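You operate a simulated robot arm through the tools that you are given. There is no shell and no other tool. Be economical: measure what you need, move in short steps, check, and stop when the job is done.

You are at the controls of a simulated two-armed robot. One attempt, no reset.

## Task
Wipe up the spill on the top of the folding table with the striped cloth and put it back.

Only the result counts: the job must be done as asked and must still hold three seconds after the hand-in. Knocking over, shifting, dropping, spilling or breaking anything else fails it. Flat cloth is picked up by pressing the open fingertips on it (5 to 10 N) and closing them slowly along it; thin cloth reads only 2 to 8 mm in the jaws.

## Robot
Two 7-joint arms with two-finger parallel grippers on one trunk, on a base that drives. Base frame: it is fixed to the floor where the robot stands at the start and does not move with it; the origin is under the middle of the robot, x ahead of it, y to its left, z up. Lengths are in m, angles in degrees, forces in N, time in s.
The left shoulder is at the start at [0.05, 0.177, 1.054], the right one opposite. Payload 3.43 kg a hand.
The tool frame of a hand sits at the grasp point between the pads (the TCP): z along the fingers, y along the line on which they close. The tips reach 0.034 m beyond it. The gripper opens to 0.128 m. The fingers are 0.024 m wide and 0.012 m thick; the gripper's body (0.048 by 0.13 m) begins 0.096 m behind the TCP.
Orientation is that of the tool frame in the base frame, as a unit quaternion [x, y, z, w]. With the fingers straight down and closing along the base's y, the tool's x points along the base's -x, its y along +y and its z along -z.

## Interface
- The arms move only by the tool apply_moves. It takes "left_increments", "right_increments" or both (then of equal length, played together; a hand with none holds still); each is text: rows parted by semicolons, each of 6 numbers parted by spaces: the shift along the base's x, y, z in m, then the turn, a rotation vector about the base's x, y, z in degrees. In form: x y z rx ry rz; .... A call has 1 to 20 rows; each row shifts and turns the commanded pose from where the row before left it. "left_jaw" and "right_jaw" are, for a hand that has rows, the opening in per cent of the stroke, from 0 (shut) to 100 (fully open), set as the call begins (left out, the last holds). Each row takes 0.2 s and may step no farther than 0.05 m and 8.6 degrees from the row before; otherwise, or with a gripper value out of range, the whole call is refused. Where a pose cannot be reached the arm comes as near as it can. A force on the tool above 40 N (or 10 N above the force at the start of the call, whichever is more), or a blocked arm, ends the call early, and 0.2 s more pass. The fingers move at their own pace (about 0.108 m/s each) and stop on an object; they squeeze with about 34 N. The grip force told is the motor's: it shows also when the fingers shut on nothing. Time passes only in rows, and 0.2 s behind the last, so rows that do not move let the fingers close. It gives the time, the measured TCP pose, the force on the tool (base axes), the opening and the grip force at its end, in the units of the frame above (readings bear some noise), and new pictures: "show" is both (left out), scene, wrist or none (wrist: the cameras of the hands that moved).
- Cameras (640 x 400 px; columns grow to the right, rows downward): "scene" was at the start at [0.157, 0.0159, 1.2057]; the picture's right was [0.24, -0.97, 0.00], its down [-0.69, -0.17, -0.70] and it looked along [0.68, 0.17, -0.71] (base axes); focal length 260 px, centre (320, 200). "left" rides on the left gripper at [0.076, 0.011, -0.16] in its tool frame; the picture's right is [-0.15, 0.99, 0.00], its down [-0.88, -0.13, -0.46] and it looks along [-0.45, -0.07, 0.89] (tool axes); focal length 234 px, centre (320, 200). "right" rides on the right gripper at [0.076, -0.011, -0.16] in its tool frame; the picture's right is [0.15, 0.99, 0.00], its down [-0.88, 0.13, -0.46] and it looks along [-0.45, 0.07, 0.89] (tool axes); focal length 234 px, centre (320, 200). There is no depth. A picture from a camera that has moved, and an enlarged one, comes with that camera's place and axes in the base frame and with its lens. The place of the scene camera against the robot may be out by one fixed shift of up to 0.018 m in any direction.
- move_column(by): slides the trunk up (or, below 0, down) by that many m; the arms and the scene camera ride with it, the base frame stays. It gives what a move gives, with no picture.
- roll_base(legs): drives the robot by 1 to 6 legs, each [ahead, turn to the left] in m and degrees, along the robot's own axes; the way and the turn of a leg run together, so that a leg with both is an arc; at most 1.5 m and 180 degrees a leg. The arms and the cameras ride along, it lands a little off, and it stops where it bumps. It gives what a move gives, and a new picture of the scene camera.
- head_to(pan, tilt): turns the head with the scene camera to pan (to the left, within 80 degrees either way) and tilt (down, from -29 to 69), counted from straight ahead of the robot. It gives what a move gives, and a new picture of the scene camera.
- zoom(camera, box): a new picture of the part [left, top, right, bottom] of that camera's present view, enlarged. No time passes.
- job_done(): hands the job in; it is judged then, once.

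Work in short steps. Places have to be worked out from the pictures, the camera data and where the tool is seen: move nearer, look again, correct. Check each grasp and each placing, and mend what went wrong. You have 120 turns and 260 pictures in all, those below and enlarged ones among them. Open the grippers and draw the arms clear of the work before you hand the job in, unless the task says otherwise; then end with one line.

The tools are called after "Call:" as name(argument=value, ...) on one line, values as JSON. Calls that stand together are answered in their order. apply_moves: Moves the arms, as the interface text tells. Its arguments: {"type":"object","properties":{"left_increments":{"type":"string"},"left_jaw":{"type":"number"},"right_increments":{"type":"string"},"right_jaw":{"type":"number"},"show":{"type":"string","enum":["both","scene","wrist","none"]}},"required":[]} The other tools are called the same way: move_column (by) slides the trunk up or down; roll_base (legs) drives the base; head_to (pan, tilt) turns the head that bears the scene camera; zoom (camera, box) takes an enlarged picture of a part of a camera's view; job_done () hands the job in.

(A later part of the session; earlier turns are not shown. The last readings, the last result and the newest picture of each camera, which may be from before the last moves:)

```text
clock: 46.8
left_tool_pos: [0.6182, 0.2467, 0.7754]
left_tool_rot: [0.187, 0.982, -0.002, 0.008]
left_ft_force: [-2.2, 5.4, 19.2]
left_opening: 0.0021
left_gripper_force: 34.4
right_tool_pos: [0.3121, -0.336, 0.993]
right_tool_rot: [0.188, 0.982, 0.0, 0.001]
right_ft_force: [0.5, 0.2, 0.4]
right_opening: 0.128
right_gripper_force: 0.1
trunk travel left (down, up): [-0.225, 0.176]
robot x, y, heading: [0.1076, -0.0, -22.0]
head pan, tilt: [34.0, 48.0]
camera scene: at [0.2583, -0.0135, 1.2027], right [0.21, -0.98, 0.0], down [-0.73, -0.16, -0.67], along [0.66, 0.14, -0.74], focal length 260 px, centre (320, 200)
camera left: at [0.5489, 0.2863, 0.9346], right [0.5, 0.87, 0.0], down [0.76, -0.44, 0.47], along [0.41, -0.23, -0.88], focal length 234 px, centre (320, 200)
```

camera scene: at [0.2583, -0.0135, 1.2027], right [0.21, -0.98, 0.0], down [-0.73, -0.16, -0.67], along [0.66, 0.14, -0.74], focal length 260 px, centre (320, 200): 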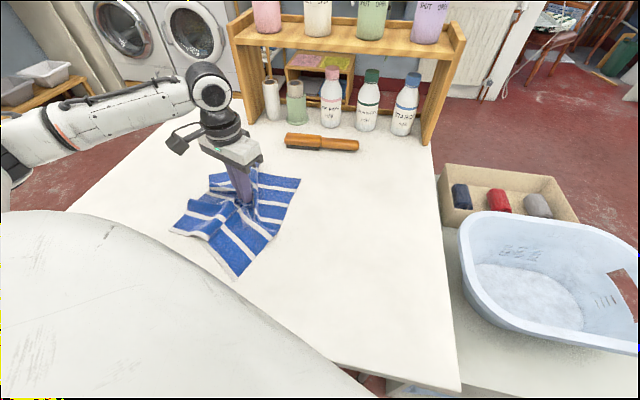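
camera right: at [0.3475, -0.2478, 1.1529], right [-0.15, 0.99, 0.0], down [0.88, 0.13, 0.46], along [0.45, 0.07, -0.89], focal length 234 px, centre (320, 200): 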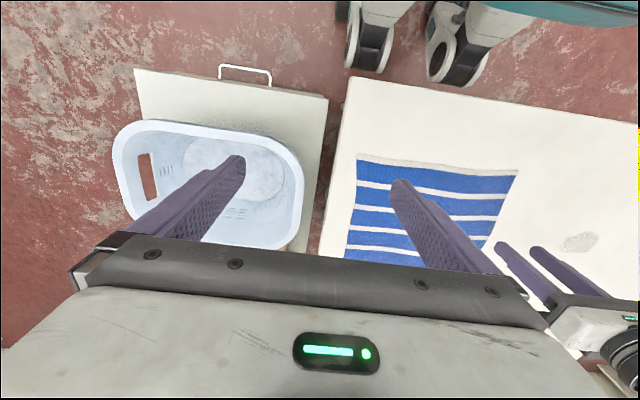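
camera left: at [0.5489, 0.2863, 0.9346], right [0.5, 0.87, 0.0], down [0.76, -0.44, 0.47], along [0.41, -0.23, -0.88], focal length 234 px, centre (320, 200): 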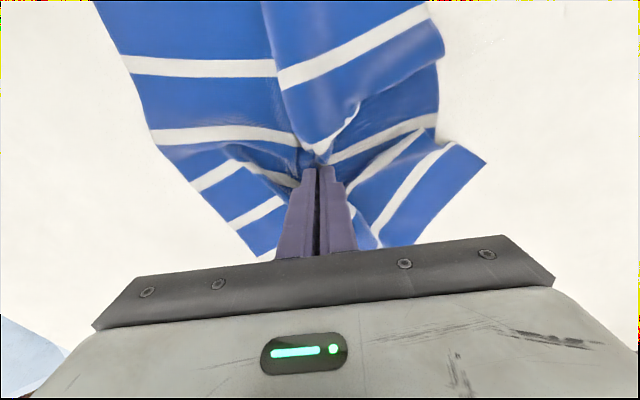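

It looks almost clean. I ease off and drag the cloth part way home so the whole spot can be seen.

Call:
apply_moves(left_increments="0 0 0.006 0 0 0;0 -0.025 0 0 0 0;0 -0.025 0 0 0 0;0 -0.025 0 0 0 0;0 -0.025 0 0 0 0;0 0 0 0 0 0", show="both")

Call:
zoom(camera="scene", box=[120, 150, 280, 250])

```text
clock: 48.2
left_tool_pos: [0.6178, 0.1448, 0.7803]
left_tool_rot: [0.187, 0.982, -0.003, 0.006]
left_ft_force: [-0.1, 0.7, -0.2]
left_opening: 0.0023
left_gripper_force: 34.4
right_tool_pos: [0.3135, -0.3354, 0.9922]
right_tool_rot: [0.188, 0.982, 0.0, 0.0]
right_ft_force: [-0.8, -0.2, 0.0]
right_opening: 0.1278
right_gripper_force: 0.1
trunk travel left (down, up): [-0.225, 0.176]
robot x, y, heading: [0.1087, -0.0013, -22.0]
head pan, tilt: [34.0, 48.0]
camera scene: at [0.2599, -0.0132, 1.2024], right [0.21, -0.98, 0.0], down [-0.73, -0.16, -0.67], along [0.65, 0.14, -0.74], focal length 260 px, centre (320, 200)
camera left: at [0.5501, 0.1845, 0.9403], right [0.5, 0.87, 0.0], down [0.76, -0.44, 0.47], along [0.41, -0.23, -0.88], focal length 234 px, centre (320, 200)
```

scene: 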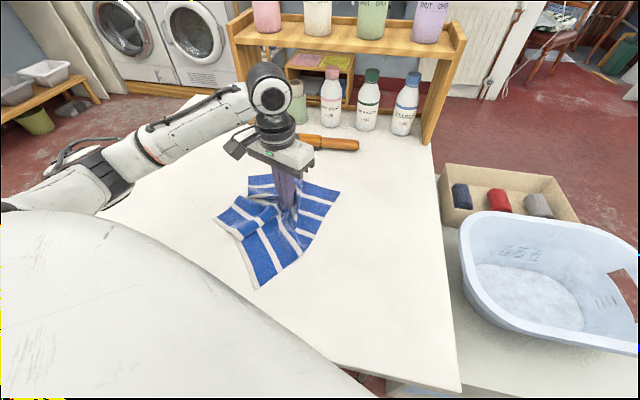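
left: 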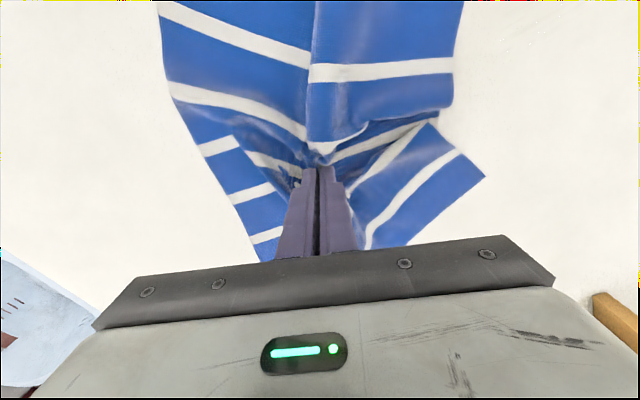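

```text
4.00 times, centred on (200, 200) of scene
camera zoom: at [0.2599, -0.0132, 1.2024], right [0.21, -0.98, 0.0], down [-0.73, -0.16, -0.67], along [0.65, 0.14, -0.74], focal length 1039 px, centre (800, 200)
```

zoom: 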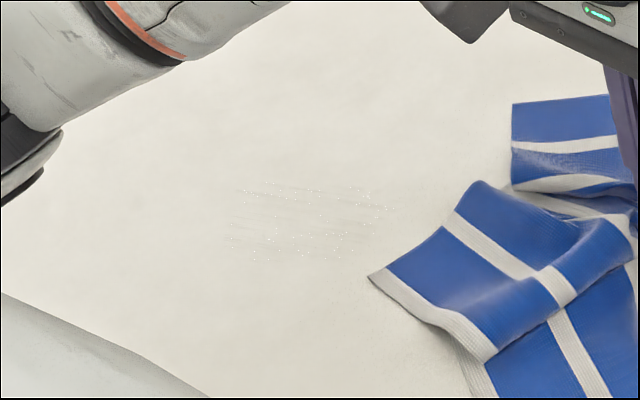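

A faint film with droplets remains over x 0.555–0.61, y 0.315–0.405. I go back for another pass with overlapping strokes in both directions.

Call:
apply_moves(left_increments="0 0.04 0 0 0 0;0 0.04 0 0 0 0;0 0.04 -0.003 0 0 0;0 0.035 -0.003 0 0 0;0 0.04 0 0 0 0;0 0.04 0 0 0 0;0 0.035 0 0 0 0;-0.008 0 0 0 0 0;0 -0.04 0 0 0 0;0 -0.04 0 0 0 0;0 -0.035 0 0 0 0;-0.008 0 0 0 0 0;0 0.04 0 0 0 0;0 0.04 0 0 0 0;0 0.035 0 0 0 0;-0.008 0 0 0 0 0;0 -0.04 0 0 0 0;0 -0.04 0 0 0 0;0 -0.035 0 0 0 0", show="none")

Call:
apply_moves(left_increments="-0.008 0 0 0 0 0;0 0.04 0 0 0 0;0 0.04 0 0 0 0;0 0.035 0 0 0 0;-0.008 0 0 0 0 0;0 -0.04 0 0 0 0;0 -0.04 0 0 0 0;0 -0.035 0 0 0 0;-0.008 0 0 0 0 0;0 0.04 0 0 0 0;0 0.04 0 0 0 0;0 0.035 0 0 0 0;-0.008 0 0 0 0 0;0 -0.04 0 0 0 0;0 -0.04 0 0 0 0;0 -0.035 0 0 0 0;-0.008 0 0 0 0 0;0 0.04 0 0 0 0;0 0.04 0 0 0 0;0 0.035 0 0 0 0", show="none")

Call:
apply_moves(left_increments="0.04 0 0 0 0 0;0.03 0 0 0 0 0;0 -0.012 0 0 0 0;-0.04 0 0 0 0 0;-0.03 0 0 0 0 0;0 -0.012 0 0 0 0;0.04 0 0 0 0 0;0.03 0 0 0 0 0;0 -0.012 0 0 0 0;-0.04 0 0 0 0 0;-0.03 0 0 0 0 0;0 -0.012 0 0 0 0;0.04 0 0 0 0 0;0.03 0 0 0 0 0;0 -0.012 0 0 0 0;-0.04 0 0 0 0 0;-0.03 0 0 0 0 0;0 -0.012 0 0 0 0;0.04 0 0 0 0 0;0.03 0 0 0 0 0", show="wrist")

```text
clock: 52.2
left_tool_pos: [0.5944, 0.3002, 0.7758]
left_tool_rot: [0.188, 0.982, -0.001, 0.008]
left_ft_force: [1.0, 7.5, 23.2]
left_opening: 0.0022
left_gripper_force: 34.0
right_tool_pos: [0.3117, -0.3355, 0.9929]
right_tool_rot: [0.188, 0.982, 0.0, 0.0]
right_ft_force: [0.7, -0.5, -0.3]
right_opening: 0.1279
right_gripper_force: 0.0
trunk travel left (down, up): [-0.225, 0.176]
robot x, y, heading: [0.1102, -0.0018, -22.0]
head pan, tilt: [34.0, 48.0]
```

```text
clock: 56.4
left_tool_pos: [0.5548, 0.4169, 0.7753]
left_tool_rot: [0.189, 0.982, -0.002, 0.008]
left_ft_force: [-0.2, -4.2, 15.9]
left_opening: 0.002
left_gripper_force: 33.8
right_tool_pos: [0.3125, -0.3367, 0.9925]
right_tool_rot: [0.188, 0.982, 0.001, 0.001]
right_ft_force: [0.7, -0.3, 0.2]
right_opening: 0.1277
right_gripper_force: 0.1
trunk travel left (down, up): [-0.225, 0.176]
robot x, y, heading: [0.1072, -0.0005, -21.8]
head pan, tilt: [34.0, 48.0]
```

```text
clock: 60.6
left_tool_pos: [0.6249, 0.3424, 0.7756]
left_tool_rot: [0.189, 0.982, -0.003, 0.007]
left_ft_force: [-1.9, -1.5, 6.0]
left_opening: 0.002
left_gripper_force: 33.9
right_tool_pos: [0.3142, -0.336, 0.9928]
right_tool_rot: [0.188, 0.982, 0.0, 0.0]
right_ft_force: [0.4, 0.0, -0.2]
right_opening: 0.128
right_gripper_force: 0.1
trunk travel left (down, up): [-0.225, 0.176]
robot x, y, heading: [0.1091, -0.0012, -22.1]
head pan, tilt: [34.0, 48.0]
camera left: at [0.5565, 0.3826, 0.935], right [0.5, 0.87, 0.0], down [0.76, -0.44, 0.47], along [0.4, -0.24, -0.88], focal length 234 px, centre (320, 200)
```

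left: 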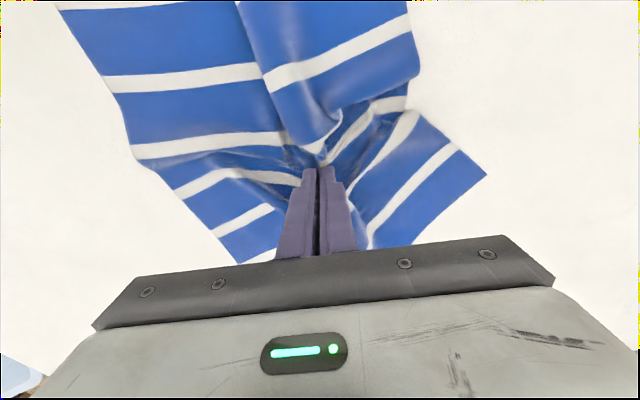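

I do a few extra x-strokes over y 0.30–0.34, then ease off and drag the cloth away to inspect.

Call:
apply_moves(left_increments="0 -0.012 -0.0005 0 0 0;-0.04 0 0 0 0 0;-0.03 0 0 0 0 0;0 -0.012 0 0 0 0;0.04 0 0 0 0 0;0.03 0 0 0 0 0;0 -0.012 0 0 0 0;-0.04 0 0 0 0 0;-0.03 0 0 0 0 0;0.04 -0.02 0 0 0 0;0.03 -0.02 0 0 0 0;0 -0.02 0.006 0 0 0;0 -0.03 0 0 0 0;0 -0.03 0 0 0 0;0 -0.03 0 0 0 0;0 -0.03 0 0 0 0;0 0 0 0 0 0", show="both")

Call:
zoom(camera="scene", box=[120, 150, 280, 250])

```text
clock: 64.2
left_tool_pos: [0.6253, 0.1278, 0.7786]
left_tool_rot: [0.187, 0.982, -0.002, 0.006]
left_ft_force: [0.3, 0.0, 0.4]
left_opening: 0.0025
left_gripper_force: 34.3
right_tool_pos: [0.3128, -0.3351, 0.9936]
right_tool_rot: [0.188, 0.982, 0.0, 0.0]
right_ft_force: [0.6, 0.0, -0.8]
right_opening: 0.1278
right_gripper_force: 0.1
trunk travel left (down, up): [-0.225, 0.176]
robot x, y, heading: [0.1154, 0.0012, -22.1]
head pan, tilt: [34.0, 48.0]
camera scene: at [0.2599, -0.0132, 1.2024], right [0.21, -0.98, 0.0], down [-0.73, -0.16, -0.67], along [0.65, 0.14, -0.74], focal length 260 px, centre (320, 200)
camera left: at [0.5571, 0.1672, 0.9379], right [0.5, 0.87, 0.0], down [0.76, -0.44, 0.47], along [0.41, -0.24, -0.88], focal length 234 px, centre (320, 200)
```

scene: 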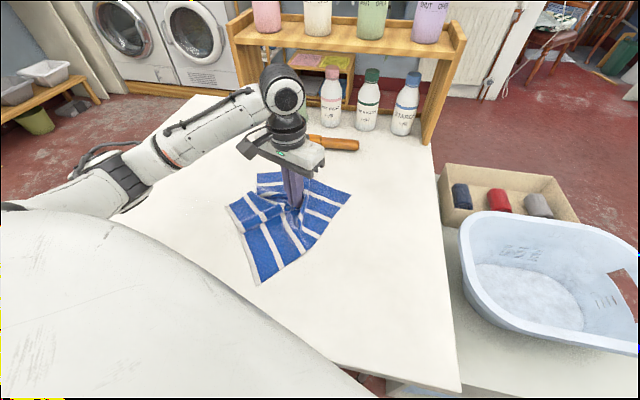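
left: 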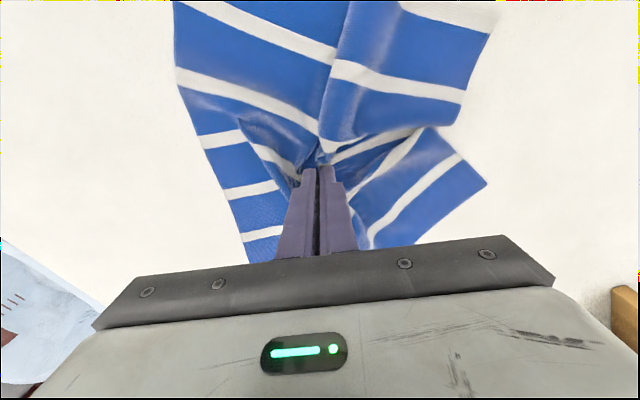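

```text
4.00 times, centred on (200, 200) of scene
camera zoom: at [0.2599, -0.0132, 1.2024], right [0.21, -0.98, 0.0], down [-0.73, -0.16, -0.67], along [0.65, 0.14, -0.74], focal length 1039 px, centre (800, 200)
```

zoom: 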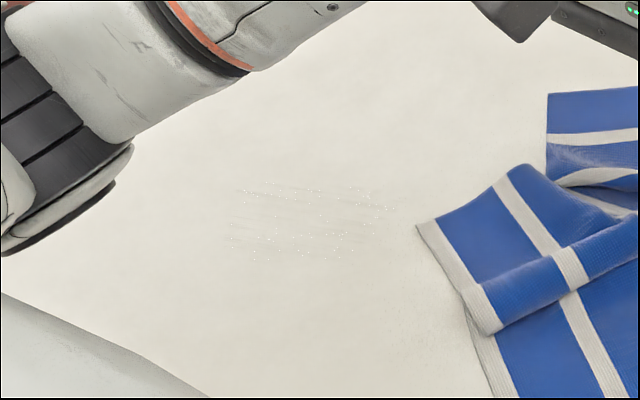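

A few tiny specks still show. I look closer to see whether they are left-over spill or just the table's surface.

Call:
zoom(camera="scene", box=[168, 185, 232, 225])

```text
10.00 times, centred on (200, 205) of scene
camera zoom: at [0.2599, -0.0132, 1.2024], right [0.21, -0.98, 0.0], down [-0.73, -0.16, -0.67], along [0.65, 0.14, -0.74], focal length 2596 px, centre (1520, 150)
```

zoom: 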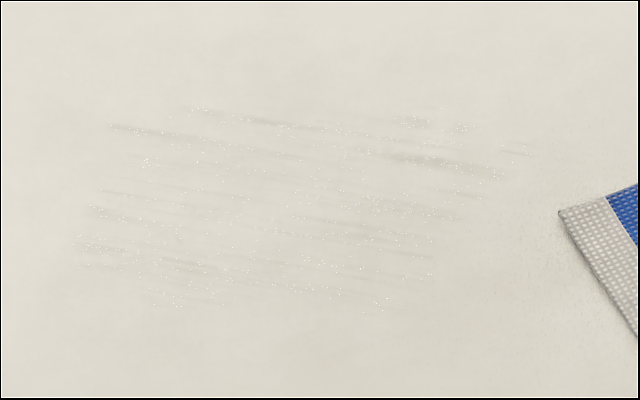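

A thin streaky film is still there over x 0.55–0.615, y 0.305–0.41. I make another pass of dense x-direction zigzags with firmer pressure, then dense y-direction ones.

Call:
apply_moves(left_increments="0 0.04 0 0 0 0;0 0.04 0 0 0 0;0 0.04 -0.003 0 0 0;0 0.045 -0.003 0 0 0;-0.036 0.003 0 0 0 0;-0.036 0.003 0 0 0 0;0.036 0.003 0 0 0 0;0.036 0.003 0 0 0 0;-0.036 0.003 0 0 0 0;-0.036 0.003 0 0 0 0;0.036 0.003 0 0 0 0;0.036 0.003 0 0 0 0;-0.036 0.003 0 0 0 0;-0.036 0.003 0 0 0 0;0.036 0.003 0 0 0 0;0.036 0.003 0 0 0 0;-0.036 0.003 0 0 0 0;-0.036 0.003 0 0 0 0;0.036 0.003 0 0 0 0;0.036 0.003 0 0 0 0", show="none")

Call:
apply_moves(left_increments="-0.036 0.003 -0.0005 0 0 0;-0.036 0.003 0 0 0 0;0.036 0.003 0 0 0 0;0.036 0.003 0 0 0 0;-0.036 0.003 0 0 0 0;-0.036 0.003 0 0 0 0;0.036 0.003 0 0 0 0;0.036 0.003 0 0 0 0;-0.036 0.003 0 0 0 0;-0.036 0.003 0 0 0 0;0.036 0.003 0 0 0 0;0.036 0.003 0 0 0 0;-0.036 0.003 0 0 0 0;-0.036 0.003 0 0 0 0;0.036 0.003 0 0 0 0;0.036 0.003 0 0 0 0;-0.036 0.003 0 0 0 0;-0.036 0.003 0 0 0 0;0.036 0.003 0 0 0 0;0.036 0.003 0 0 0 0", show="none")

Call:
apply_moves(left_increments="-0.003 -0.04 0 0 0 0;-0.003 -0.04 0 0 0 0;-0.003 -0.03 0 0 0 0;-0.002 0.04 0 0 0 0;-0.002 0.04 0 0 0 0;-0.002 0.03 0 0 0 0;-0.002 -0.04 0 0 0 0;-0.002 -0.04 0 0 0 0;-0.002 -0.03 0 0 0 0;-0.002 0.04 0 0 0 0;-0.002 0.04 0 0 0 0;-0.002 0.03 0 0 0 0;-0.002 -0.04 0 0 0 0;-0.002 -0.04 0 0 0 0;-0.002 -0.03 0 0 0 0;-0.002 0.04 0 0 0 0;-0.002 0.04 0 0 0 0;-0.002 0.03 0 0 0 0", show="none")

Call:
apply_moves(left_increments="-0.002 -0.04 0 0 0 0;-0.002 -0.04 0 0 0 0;-0.002 -0.03 0 0 0 0;-0.002 0.04 0 0 0 0;-0.002 0.04 0 0 0 0;-0.002 0.03 0 0 0 0;-0.002 -0.04 0 0 0 0;-0.002 -0.04 0 0 0 0;-0.002 -0.03 0 0 0 0;-0.002 0.04 0 0 0 0;-0.002 0.04 0 0 0 0;-0.002 0.03 0 0 0 0;-0.002 -0.04 0 0 0 0;-0.002 -0.04 0 0 0 0;-0.002 -0.03 0 0 0 0;0.03 -0.04 0 0 0 0;0.03 -0.04 0.006 0 0 0;0.01 -0.04 0 0 0 0;0 -0.04 0 0 0 0;0 0 0 0 0 0", show="scene")

Call:
zoom(camera="scene", box=[168, 185, 232, 225])

```text
clock: 68.4
left_tool_pos: [0.6215, 0.3411, 0.7758]
left_tool_rot: [0.189, 0.982, -0.002, 0.008]
left_ft_force: [-6.6, -2.0, 18.0]
left_opening: 0.0024
left_gripper_force: 34.2
right_tool_pos: [0.3111, -0.3371, 0.9927]
right_tool_rot: [0.188, 0.982, 0.0, 0.001]
right_ft_force: [0.2, -0.1, -0.3]
right_opening: 0.1281
right_gripper_force: 0.0
trunk travel left (down, up): [-0.225, 0.176]
robot x, y, heading: [0.1076, -0.002, -22.1]
head pan, tilt: [34.0, 48.0]
```

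```text
clock: 72.6
left_tool_pos: [0.6221, 0.4, 0.775]
left_tool_rot: [0.188, 0.982, -0.001, 0.01]
left_ft_force: [-8.2, -1.3, 23.7]
left_opening: 0.002
left_gripper_force: 34.2
right_tool_pos: [0.3118, -0.3369, 0.9929]
right_tool_rot: [0.188, 0.982, 0.002, 0.001]
right_ft_force: [0.4, -0.4, 0.4]
right_opening: 0.1283
right_gripper_force: 0.0
trunk travel left (down, up): [-0.225, 0.176]
robot x, y, heading: [0.1081, -0.0013, -22.1]
head pan, tilt: [34.0, 48.0]
```

```text
clock: 76.4
left_tool_pos: [0.5868, 0.3986, 0.7758]
left_tool_rot: [0.188, 0.982, -0.004, 0.01]
left_ft_force: [-0.5, -6.5, 20.7]
left_opening: 0.0022
left_gripper_force: 34.0
right_tool_pos: [0.3121, -0.3374, 0.993]
right_tool_rot: [0.188, 0.982, 0.001, 0.001]
right_ft_force: [0.0, 0.6, -0.4]
right_opening: 0.128
right_gripper_force: 0.0
trunk travel left (down, up): [-0.225, 0.176]
robot x, y, heading: [0.1084, -0.0023, -21.7]
head pan, tilt: [34.0, 48.0]
```

```text
refused: row 17 steps farther than a row can; nothing moved
```

```text
10.00 times, centred on (200, 205) of scene
camera zoom: at [0.2583, -0.0149, 1.2027], right [0.21, -0.98, 0.0], down [-0.73, -0.15, -0.67], along [0.66, 0.14, -0.74], focal length 2596 px, centre (1520, 150)
```

zoom: 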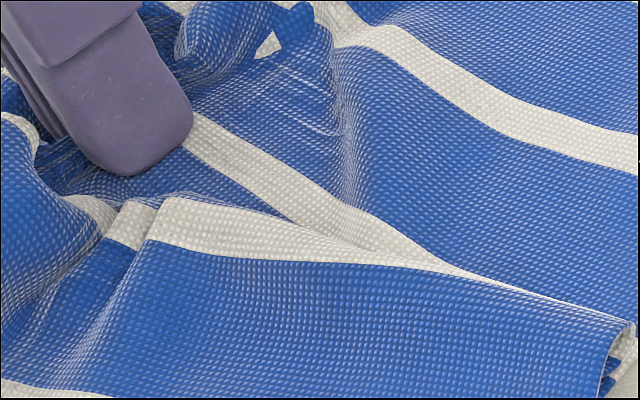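

The last call was refused because one step was too long. I repeat it with a shorter step.

Call:
apply_moves(left_increments="-0.002 -0.04 0 0 0 0;-0.002 -0.04 0 0 0 0;-0.002 -0.03 0 0 0 0;-0.002 0.04 0 0 0 0;-0.002 0.04 0 0 0 0;-0.002 0.03 0 0 0 0;-0.002 -0.04 0 0 0 0;-0.002 -0.04 0 0 0 0;-0.002 -0.03 0 0 0 0;-0.002 0.04 0 0 0 0;-0.002 0.04 0 0 0 0;-0.002 0.03 0 0 0 0;-0.002 -0.04 0 0 0 0;-0.002 -0.04 0 0 0 0;-0.002 -0.03 0 0 0 0;0.025 -0.035 0.006 0 0 0;0.025 -0.04 0 0 0 0;0.015 -0.04 0 0 0 0;0 -0.045 0 0 0 0;0 0 0 0 0 0", show="scene")

Call:
zoom(camera="scene", box=[168, 185, 232, 225])

```text
clock: 79.6
left_tool_pos: [0.5565, 0.303, 0.7759]
left_tool_rot: [0.188, 0.982, 0.002, 0.011]
left_ft_force: [-4.7, -3.0, 17.6]
left_opening: 0.0023
left_gripper_force: 34.1
right_tool_pos: [0.3113, -0.3368, 0.9938]
right_tool_rot: [0.188, 0.982, 0.001, 0.001]
right_ft_force: [1.0, 0.2, 0.2]
right_opening: 0.1279
right_gripper_force: 0.1
trunk travel left (down, up): [-0.225, 0.176]
robot x, y, heading: [0.1078, 0.0011, -22.0]
head pan, tilt: [34.0, 48.0]
stopped in row 15 (left hand): the force on the tool passed its limit (the readings are from after the stop); the commanded pose is now the measured one
camera scene: at [0.2583, -0.014, 1.2023], right [0.21, -0.98, 0.0], down [-0.73, -0.15, -0.67], along [0.66, 0.14, -0.74], focal length 260 px, centre (320, 200)
```

scene: 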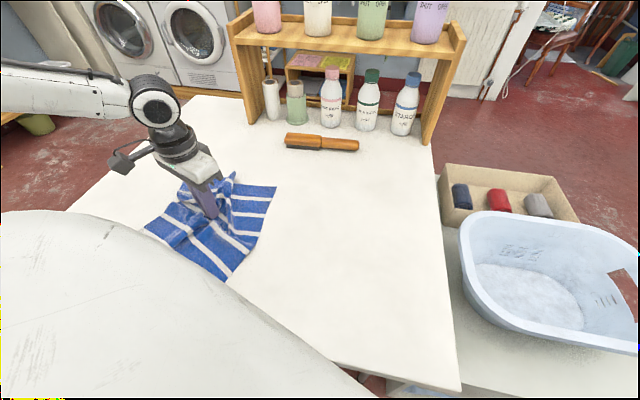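

```text
10.00 times, centred on (200, 205) of scene
camera zoom: at [0.2583, -0.014, 1.2023], right [0.21, -0.98, 0.0], down [-0.73, -0.15, -0.67], along [0.66, 0.14, -0.74], focal length 2596 px, centre (1520, 150)
```

zoom: 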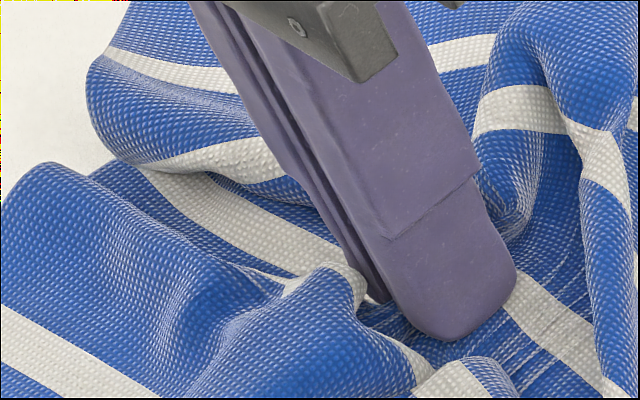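

The force limit stopped the end of that pass. I lift a little and drag the cloth home-ward to inspect.

Call:
apply_moves(left_increments="0.02 -0.02 0.005 0 0 0;0.02 -0.03 0 0 0 0;0.01 -0.03 0 0 0 0;0.005 -0.03 0 0 0 0;0 -0.03 0 0 0 0;0 -0.03 0 0 0 0;0 0 0 0 0 0", show="both")

Call:
zoom(camera="scene", box=[168, 185, 232, 225])

```text
clock: 81.2
left_tool_pos: [0.6125, 0.1339, 0.7779]
left_tool_rot: [0.187, 0.982, 0.001, 0.008]
left_ft_force: [-0.2, -0.1, 0.9]
left_opening: 0.0018
left_gripper_force: 33.8
right_tool_pos: [0.3124, -0.3351, 0.9931]
right_tool_rot: [0.188, 0.982, 0.0, 0.0]
right_ft_force: [-0.5, 1.0, -0.5]
right_opening: 0.128
right_gripper_force: 0.1
trunk travel left (down, up): [-0.225, 0.176]
robot x, y, heading: [0.1116, -0.0019, -22.2]
head pan, tilt: [34.0, 48.0]
camera scene: at [0.2599, -0.0129, 1.2024], right [0.21, -0.98, 0.0], down [-0.73, -0.16, -0.67], along [0.65, 0.14, -0.74], focal length 260 px, centre (320, 200)
camera left: at [0.5436, 0.1725, 0.938], right [0.5, 0.87, 0.01], down [0.76, -0.44, 0.47], along [0.41, -0.23, -0.88], focal length 234 px, centre (320, 200)
```

scene: 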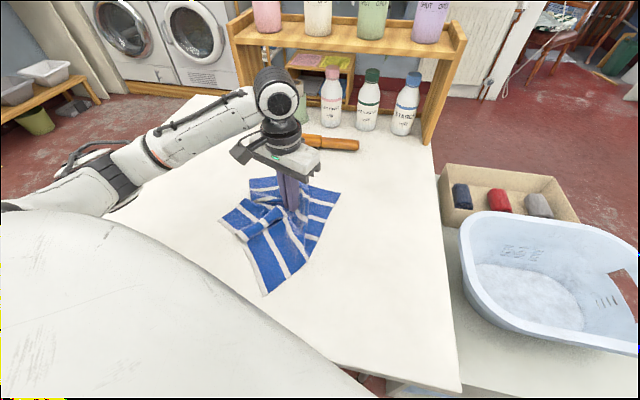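
left: 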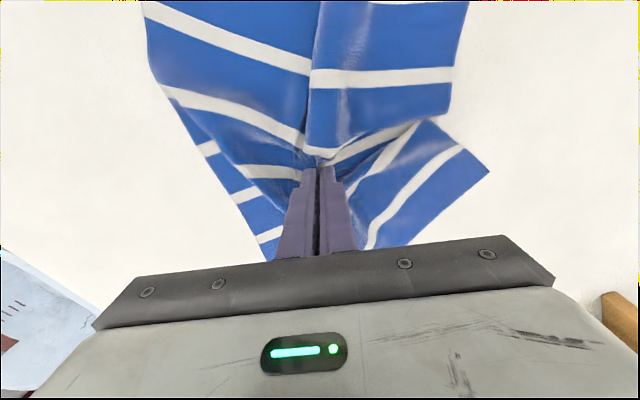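

```text
10.00 times, centred on (200, 205) of scene
camera zoom: at [0.2599, -0.0129, 1.2024], right [0.21, -0.98, 0.0], down [-0.73, -0.16, -0.67], along [0.65, 0.14, -0.74], focal length 2596 px, centre (1520, 150)
```

zoom: 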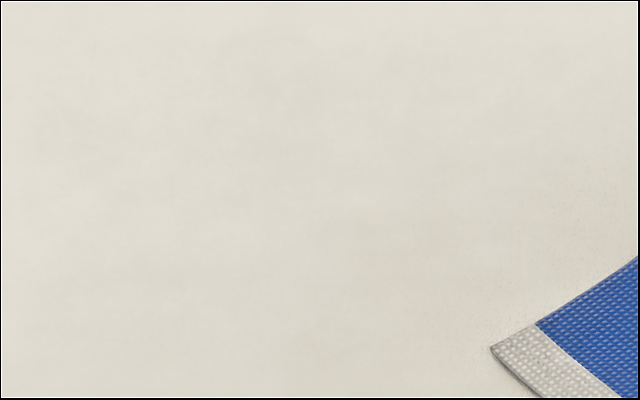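

The table is spotless. Now I drag the cloth home so that the gripped point returns to (0.611, 0.026), and look at how it lies.

Call:
apply_moves(left_increments="0 -0.03 0 0 0 0;0 -0.03 0 0 0 0;0 -0.03 0 0 0 0;0 -0.018 0 0 0 0;0 0 0 0 0 0", show="both")

```text
clock: 82.4
left_tool_pos: [0.6135, 0.0271, 0.779]
left_tool_rot: [0.188, 0.982, 0.001, 0.009]
left_ft_force: [0.9, 0.0, 0.3]
left_opening: 0.0022
left_gripper_force: 33.9
right_tool_pos: [0.3134, -0.3352, 0.9934]
right_tool_rot: [0.188, 0.982, 0.0, 0.0]
right_ft_force: [-0.2, -0.4, -0.3]
right_opening: 0.128
right_gripper_force: 0.0
trunk travel left (down, up): [-0.225, 0.176]
robot x, y, heading: [0.1075, -0.0004, -21.8]
head pan, tilt: [34.0, 48.0]
camera scene: at [0.2599, -0.0129, 1.2024], right [0.21, -0.98, 0.0], down [-0.73, -0.16, -0.67], along [0.65, 0.14, -0.74], focal length 260 px, centre (320, 200)
camera left: at [0.545, 0.0643, 0.9376], right [0.5, 0.87, 0.01], down [0.76, -0.44, 0.47], along [0.41, -0.23, -0.88], focal length 234 px, centre (320, 200)
```

scene: 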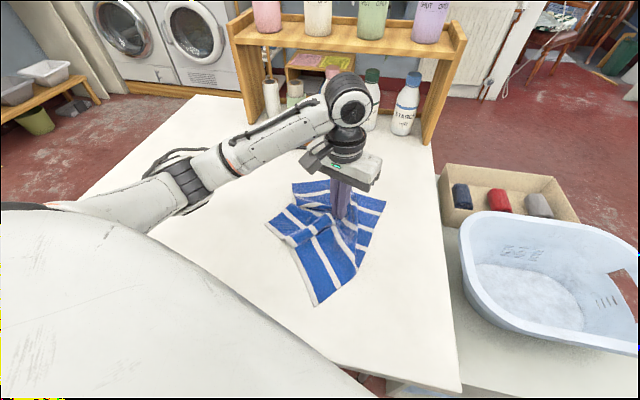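
left: 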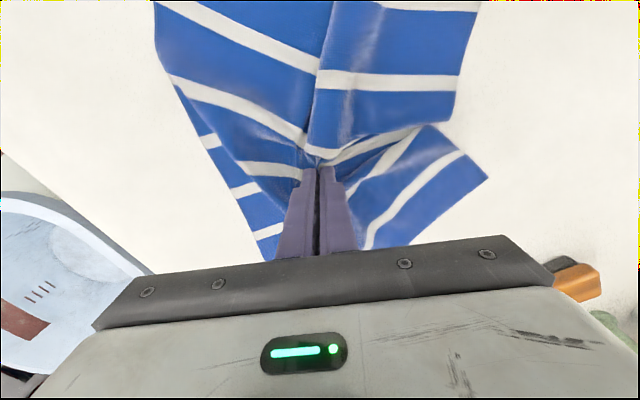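

The gripped point is home. I press lightly and open the jaws wide along the table, so that the fingertips spread the ridge apart, then lift.

Call:
apply_moves(left_increments="0 0 -0.0035 0 0 0;0 0 0 0 0 0", show="none")

Call:
apply_moves(left_increments="0 0 0 0 0 0;0 0 0 0 0 0;0 0 0 0 0 0", left_jaw=70, show="none")

Call:
apply_moves(left_increments="0 0 0.03 0 0 0;0 0 0.04 0 0 0;0 0.04 0.02 0 0 0;-0.02 0.04 0.02 0 0 0;-0.02 0.04 0 0 0 0;-0.02 0.04 0 0 0 0;0 0.04 0 0 0 0", show="both")

```text
clock: 83.0
left_tool_pos: [0.6137, 0.025, 0.7766]
left_tool_rot: [0.188, 0.982, 0.001, 0.011]
left_ft_force: [2.1, 0.9, 7.8]
left_opening: 0.0021
left_gripper_force: 34.3
right_tool_pos: [0.3124, -0.3355, 0.993]
right_tool_rot: [0.188, 0.982, 0.0, 0.0]
right_ft_force: [0.1, 0.9, 0.1]
right_opening: 0.128
right_gripper_force: 0.1
trunk travel left (down, up): [-0.225, 0.176]
robot x, y, heading: [0.109, 0.0002, -22.0]
head pan, tilt: [34.0, 48.0]
```

```text
clock: 83.8
left_tool_pos: [0.6131, 0.0257, 0.7754]
left_tool_rot: [0.186, 0.982, 0.001, 0.011]
left_ft_force: [1.0, 4.0, 13.3]
left_opening: 0.0869
left_gripper_force: 0.1
right_tool_pos: [0.3127, -0.3363, 0.9935]
right_tool_rot: [0.188, 0.982, 0.0, 0.0]
right_ft_force: [0.4, -0.1, 1.0]
right_opening: 0.1279
right_gripper_force: 0.1
trunk travel left (down, up): [-0.225, 0.176]
robot x, y, heading: [0.107, 0.0019, -22.1]
head pan, tilt: [34.0, 48.0]
```

```text
clock: 85.4
left_tool_pos: [0.5523, 0.2266, 0.8851]
left_tool_rot: [0.189, 0.982, 0.001, 0.008]
left_ft_force: [0.2, -0.2, -0.3]
left_opening: 0.0896
left_gripper_force: 0.1
right_tool_pos: [0.3139, -0.3353, 0.993]
right_tool_rot: [0.188, 0.982, 0.0, 0.001]
right_ft_force: [0.4, -0.3, 0.4]
right_opening: 0.1281
right_gripper_force: 0.0
trunk travel left (down, up): [-0.225, 0.176]
robot x, y, heading: [0.1117, -0.0003, -21.9]
head pan, tilt: [34.0, 48.0]
camera scene: at [0.2596, -0.0127, 1.2024], right [0.21, -0.98, 0.0], down [-0.73, -0.16, -0.67], along [0.65, 0.14, -0.74], focal length 260 px, centre (320, 200)
camera left: at [0.4838, 0.266, 1.0442], right [0.5, 0.87, 0.01], down [0.76, -0.45, 0.47], along [0.41, -0.23, -0.88], focal length 234 px, centre (320, 200)
```

scene: 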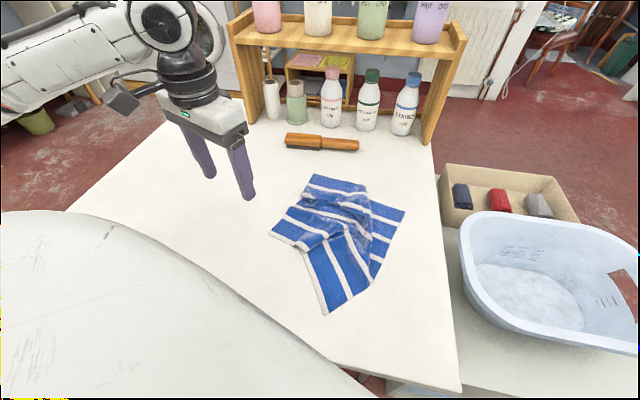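
left: 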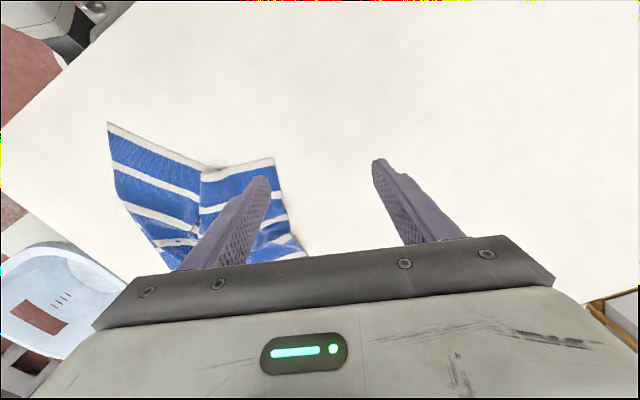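

The cloth is released in place but pleated. I zoom in to plan the straightening.

Call:
zoom(camera="scene", box=[240, 150, 440, 330])

```text
2.22 times, centred on (340, 240) of scene
camera zoom: at [0.2596, -0.0127, 1.2024], right [0.21, -0.98, 0.0], down [-0.73, -0.16, -0.67], along [0.65, 0.14, -0.74], focal length 577 px, centre (276, 111)
```

zoom: 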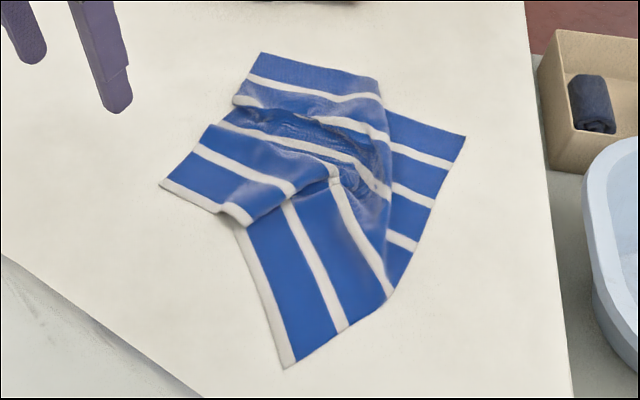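

Only the near-right part is badly out: that corner is at about (0.405, 0.01) against its original (0.466, -0.163). At a heading of about -42° the left hand can reach all the corners, so I turn 20° further right.

Call:
roll_base(legs=[[0, -20]])

Call:
head_to(pan=45, tilt=50)

```text
clock: 86.9
left_tool_pos: [0.6033, 0.0652, 0.885]
left_tool_rot: [0.353, 0.936, 0.0, 0.009]
left_ft_force: [0.3, -0.1, -0.6]
left_opening: 0.0895
left_gripper_force: 0.0
right_tool_pos: [0.1875, -0.3845, 0.9924]
right_tool_rot: [0.354, 0.935, 0.0, 0.0]
right_ft_force: [-0.3, -0.3, 0.9]
right_opening: 0.1282
right_gripper_force: 0.1
trunk travel left (down, up): [-0.225, 0.176]
robot x, y, heading: [0.1108, 0.002, -41.5]
head pan, tilt: [34.0, 48.0]
camera scene: at [0.2483, -0.0603, 1.2024], right [-0.13, -0.99, 0.0], down [-0.74, 0.1, -0.67], along [0.66, -0.09, -0.74], focal length 260 px, centre (320, 200)
```

scene: 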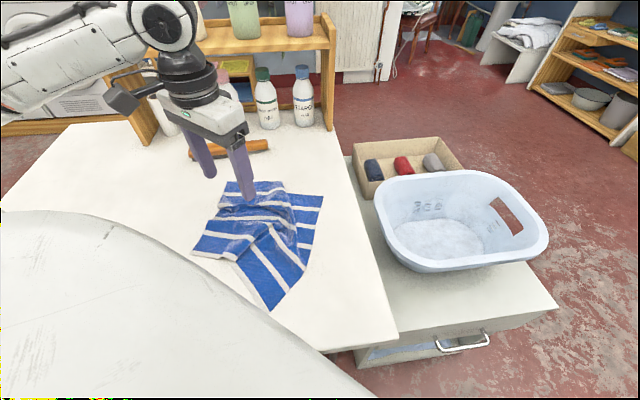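

```text
clock: 87.6
left_tool_pos: [0.6047, 0.064, 0.8854]
left_tool_rot: [0.353, 0.936, -0.001, 0.008]
left_ft_force: [-1.5, 0.9, 1.1]
left_opening: 0.0896
left_gripper_force: 0.1
right_tool_pos: [0.1891, -0.3845, 0.9926]
right_tool_rot: [0.353, 0.935, 0.0, 0.001]
right_ft_force: [0.8, 0.3, 0.7]
right_opening: 0.128
right_gripper_force: 0.0
trunk travel left (down, up): [-0.225, 0.176]
robot x, y, heading: [0.113, -0.0038, -41.5]
head pan, tilt: [45.0, 50.0]
camera scene: at [0.2471, -0.0452, 1.1997], right [0.06, -1.0, 0.0], down [-0.76, -0.05, -0.64], along [0.64, 0.04, -0.77], focal length 260 px, centre (320, 200)
```

scene: 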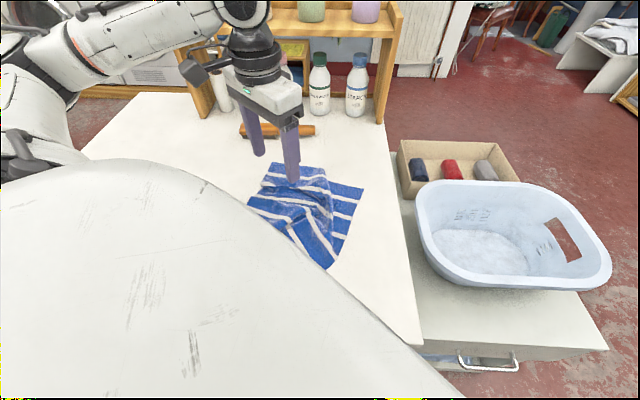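

I set the head for a better view of the near corner, and bring the left hand above it at about (0.43, 0.005).

Call:
apply_moves(left_increments="-0.035 -0.012 0 0 0 0;-0.035 -0.012 0 0 0 0;-0.035 -0.012 0 0 0 0;-0.035 -0.012 0 0 0 0;-0.035 -0.011 0 0 0 0;0 0 -0.04 0 0 0;0 0 -0.03 0 0 0;0 0 0 0 0 0", left_jaw=40, show="wrist")

Call:
head_to(pan=20, tilt=55)

```text
clock: 89.4
left_tool_pos: [0.458, -0.0282, 0.8248]
left_tool_rot: [0.353, 0.936, 0.0, 0.008]
left_ft_force: [0.1, 0.3, -1.1]
left_opening: 0.0513
left_gripper_force: 0.1
left hand out of reach, approached as far as the arm can: row 4, 5, 6
right_tool_pos: [0.1882, -0.3845, 0.9922]
right_tool_rot: [0.353, 0.936, 0.0, 0.0]
right_ft_force: [0.6, 0.7, 0.6]
right_opening: 0.128
right_gripper_force: 0.0
trunk travel left (down, up): [-0.225, 0.176]
robot x, y, heading: [0.1077, -0.0012, -41.6]
head pan, tilt: [45.0, 50.0]
camera left: at [0.406, 0.0321, 0.9844], right [0.76, 0.65, 0.01], down [0.57, -0.68, 0.47], along [0.31, -0.35, -0.88], focal length 234 px, centre (320, 200)
```

left: 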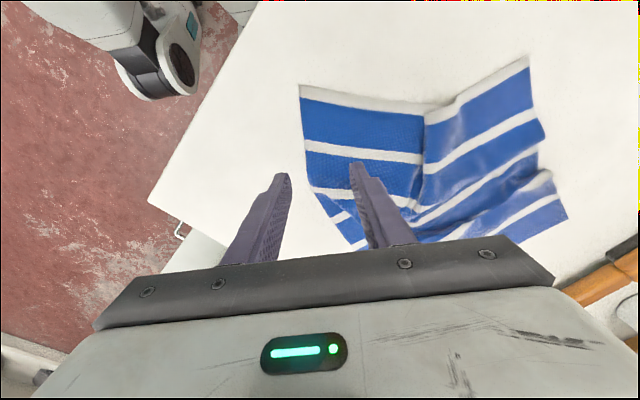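

```text
clock: 90.3
left_tool_pos: [0.4583, -0.0276, 0.8239]
left_tool_rot: [0.353, 0.936, 0.0, 0.008]
left_ft_force: [0.1, -0.2, 0.4]
left_opening: 0.0512
left_gripper_force: 0.1
right_tool_pos: [0.1893, -0.3839, 0.992]
right_tool_rot: [0.353, 0.936, 0.0, 0.0]
right_ft_force: [0.6, -0.4, -0.3]
right_opening: 0.1284
right_gripper_force: 0.0
trunk travel left (down, up): [-0.225, 0.176]
robot x, y, heading: [0.1098, 0.0024, -41.5]
head pan, tilt: [20.0, 55.0]
camera scene: at [0.2373, -0.0762, 1.1932], right [-0.37, -0.93, 0.0], down [-0.76, 0.3, -0.57], along [0.53, -0.21, -0.82], focal length 260 px, centre (320, 200)
```

scene: 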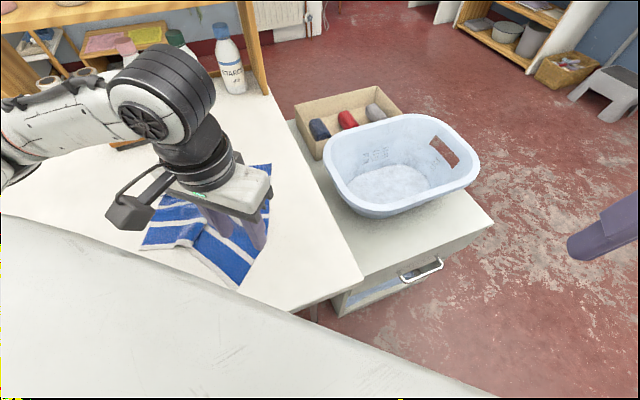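

The hand can't fold in closer than x≈0.458 from here. I back the base a little and turn slightly more, so that both the corner and its goal come into reach.

Call:
roll_base(legs=[[-0.08, -8]])

Call:
head_to(pan=40, tilt=50)

```text
clock: 91.3
left_tool_pos: [0.3933, -0.0201, 0.8258]
left_tool_rot: [0.417, 0.909, -0.001, 0.008]
left_ft_force: [0.6, -0.4, -0.2]
left_opening: 0.0512
left_gripper_force: 0.1
right_tool_pos: [0.0769, -0.3343, 0.9932]
right_tool_rot: [0.419, 0.908, 0.0, 0.0]
right_ft_force: [-0.2, 1.1, -0.3]
right_opening: 0.1279
right_gripper_force: 0.0
trunk travel left (down, up): [-0.225, 0.176]
robot x, y, heading: [0.0549, 0.0551, -49.7]
head pan, tilt: [20.0, 55.0]
camera scene: at [0.1699, -0.0355, 1.1933], right [-0.5, -0.87, 0.0], down [-0.71, 0.41, -0.57], along [0.5, -0.28, -0.82], focal length 260 px, centre (320, 200)
```

scene: 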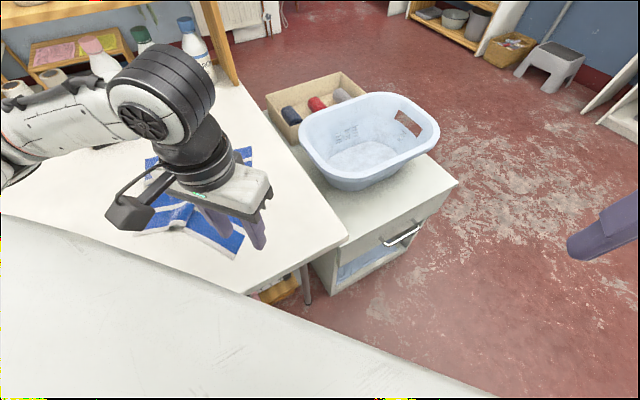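

```text
clock: 92.2
left_tool_pos: [0.3951, -0.0175, 0.8254]
left_tool_rot: [0.417, 0.909, 0.0, 0.008]
left_ft_force: [0.1, 0.9, -0.4]
left_opening: 0.0511
left_gripper_force: 0.1
right_tool_pos: [0.0781, -0.3342, 0.9922]
right_tool_rot: [0.419, 0.908, -0.001, 0.0]
right_ft_force: [-0.5, -0.6, -0.5]
right_opening: 0.128
right_gripper_force: 0.1
trunk travel left (down, up): [-0.225, 0.176]
robot x, y, heading: [0.0518, 0.0553, -49.8]
head pan, tilt: [40.0, 50.0]
camera scene: at [0.1836, -0.0131, 1.1997], right [-0.17, -0.99, 0.0], down [-0.76, 0.13, -0.64], along [0.63, -0.11, -0.77], focal length 260 px, centre (320, 200)
```

scene: 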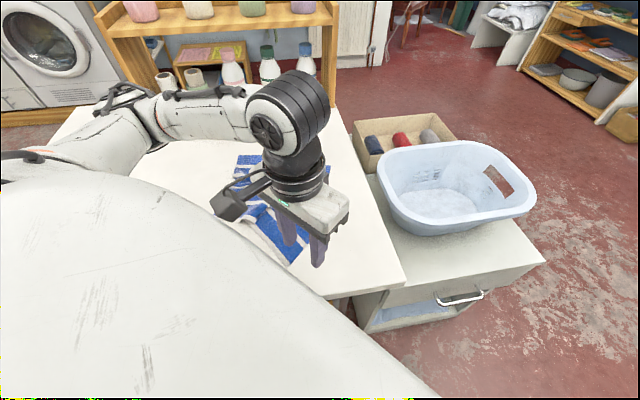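

Now the hand is beside the corner. I move to (0.425, 0.003) and go down close above the cloth, viewing with the wrist camera.

Call:
apply_moves(left_increments="0.03 0.02 0 0 0 0;0 0 -0.02 0 0 0;0 0 -0.018 0 0 0;0 0 0 0 0 0", show="wrist")

```text
clock: 93.2
left_tool_pos: [0.4252, 0.0015, 0.7861]
left_tool_rot: [0.419, 0.908, 0.0, 0.007]
left_ft_force: [0.5, -0.4, 0.5]
left_opening: 0.0515
left_gripper_force: 0.1
right_tool_pos: [0.0775, -0.3349, 0.9923]
right_tool_rot: [0.418, 0.908, 0.0, 0.0]
right_ft_force: [-0.2, 0.0, -0.5]
right_opening: 0.1279
right_gripper_force: 0.1
trunk travel left (down, up): [-0.225, 0.176]
robot x, y, heading: [0.0534, 0.0561, -49.7]
head pan, tilt: [40.0, 50.0]
camera left: at [0.3825, 0.0676, 0.945], right [0.85, 0.53, 0.01], down [0.47, -0.75, 0.47], along [0.26, -0.39, -0.88], focal length 234 px, centre (320, 200)
```

left: 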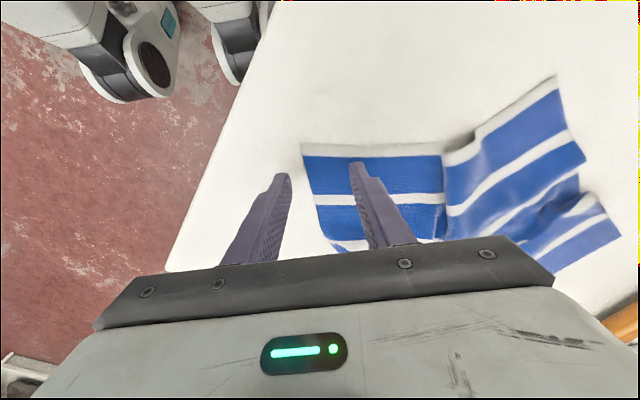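

One finger is off the cloth, so I shift 3 cm along the closing line to have both on it, then press lightly.

Call:
apply_moves(left_increments="0.028 0.018 0 0 0 0;0 0 -0.009 0 0 0;0 0 0 0 0 0", show="wrist")

```text
clock: 94.0
left_tool_pos: [0.4518, 0.0196, 0.7762]
left_tool_rot: [0.418, 0.908, 0.0, 0.007]
left_ft_force: [0.1, 0.1, -0.6]
left_opening: 0.0512
left_gripper_force: 0.0
right_tool_pos: [0.0774, -0.3366, 0.9927]
right_tool_rot: [0.418, 0.909, -0.001, 0.0]
right_ft_force: [-0.2, -0.5, 0.5]
right_opening: 0.128
right_gripper_force: 0.2
trunk travel left (down, up): [-0.225, 0.176]
robot x, y, heading: [0.0507, 0.0546, -49.7]
head pan, tilt: [40.0, 50.0]
camera left: at [0.4095, 0.0852, 0.9371], right [0.85, 0.53, 0.01], down [0.47, -0.75, 0.47], along [0.25, -0.39, -0.88], focal length 234 px, centre (320, 200)
```

left: 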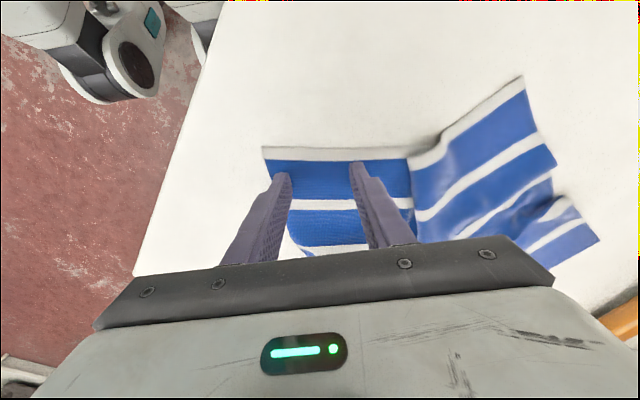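

Both fingers are over the near stripe by the corner. I press to contact.

Call:
apply_moves(left_increments="0 0 -0.002 0 0 0;0 0 0 0 0 0", show="none")

```text
clock: 94.6
left_tool_pos: [0.4521, 0.019, 0.7767]
left_tool_rot: [0.418, 0.909, 0.001, 0.008]
left_ft_force: [0.3, -0.4, 1.5]
left_opening: 0.0513
left_gripper_force: 0.1
right_tool_pos: [0.078, -0.3345, 0.9929]
right_tool_rot: [0.419, 0.908, 0.0, 0.0]
right_ft_force: [-0.2, 0.1, 0.4]
right_opening: 0.128
right_gripper_force: 0.0
trunk travel left (down, up): [-0.225, 0.176]
robot x, y, heading: [0.0512, 0.0556, -49.8]
head pan, tilt: [40.0, 50.0]
```

Call:
apply_moves(left_increments="0 0 -0.0015 0 0 0;0 0 0 0 0 0", show="none")

```text
clock: 95.2
left_tool_pos: [0.4521, 0.0178, 0.7758]
left_tool_rot: [0.417, 0.909, -0.002, 0.009]
left_ft_force: [-2.4, 1.8, 15.5]
left_opening: 0.0516
left_gripper_force: 0.1
right_tool_pos: [0.077, -0.3352, 0.9932]
right_tool_rot: [0.419, 0.908, -0.001, 0.001]
right_ft_force: [0.3, 0.2, 0.3]
right_opening: 0.1276
right_gripper_force: 0.0
trunk travel left (down, up): [-0.225, 0.176]
robot x, y, heading: [0.0584, 0.0575, -49.9]
head pan, tilt: [40.0, 50.0]
```

Call:
apply_moves(left_increments="0 0 0.0007 0 0 0;0 0 0 0 0 0", left_jaw=25, show="none")

Call:
apply_moves(left_increments="0 0 0 0 0 0;0 0 0 0 0 0", left_jaw=12, show="none")

Call:
apply_moves(left_increments="0 0 0 0 0 0;0 0 0 0 0 0;0 0 0 0 0 0", left_jaw=0, show="wrist")

```text
clock: 95.8
left_tool_pos: [0.452, 0.0196, 0.7755]
left_tool_rot: [0.418, 0.909, -0.001, 0.009]
left_ft_force: [0.5, -1.5, 7.1]
left_opening: 0.0319
left_gripper_force: 0.1
right_tool_pos: [0.0778, -0.335, 0.9923]
right_tool_rot: [0.419, 0.908, -0.002, 0.0]
right_ft_force: [-0.3, 0.1, 0.3]
right_opening: 0.1278
right_gripper_force: 0.1
trunk travel left (down, up): [-0.225, 0.176]
robot x, y, heading: [0.0536, 0.0588, -49.7]
head pan, tilt: [40.0, 50.0]
```

```text
clock: 96.4
left_tool_pos: [0.4529, 0.0195, 0.7751]
left_tool_rot: [0.418, 0.908, 0.0, 0.008]
left_ft_force: [0.3, 1.0, 7.4]
left_opening: 0.0146
left_gripper_force: 0.0
right_tool_pos: [0.0775, -0.3346, 0.9925]
right_tool_rot: [0.419, 0.908, 0.0, 0.0]
right_ft_force: [-0.3, 0.3, -0.6]
right_opening: 0.128
right_gripper_force: 0.1
trunk travel left (down, up): [-0.225, 0.176]
robot x, y, heading: [0.0538, 0.0586, -49.7]
head pan, tilt: [40.0, 50.0]
```

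```text
clock: 97.2
left_tool_pos: [0.4515, 0.0179, 0.7761]
left_tool_rot: [0.418, 0.908, -0.001, 0.007]
left_ft_force: [-2.2, -0.9, 10.6]
left_opening: 0.0029
left_gripper_force: 33.8
right_tool_pos: [0.0774, -0.3358, 0.9922]
right_tool_rot: [0.42, 0.908, 0.0, 0.001]
right_ft_force: [0.3, -0.1, -0.9]
right_opening: 0.1281
right_gripper_force: 0.1
trunk travel left (down, up): [-0.225, 0.176]
robot x, y, heading: [0.0553, 0.0577, -49.6]
head pan, tilt: [40.0, 50.0]
camera left: at [0.4093, 0.0847, 0.9353], right [0.85, 0.53, 0.01], down [0.47, -0.75, 0.47], along [0.26, -0.39, -0.88], focal length 234 px, centre (320, 200)
```

left: 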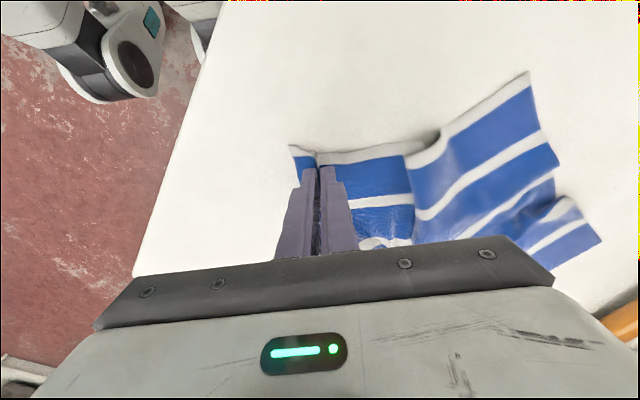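

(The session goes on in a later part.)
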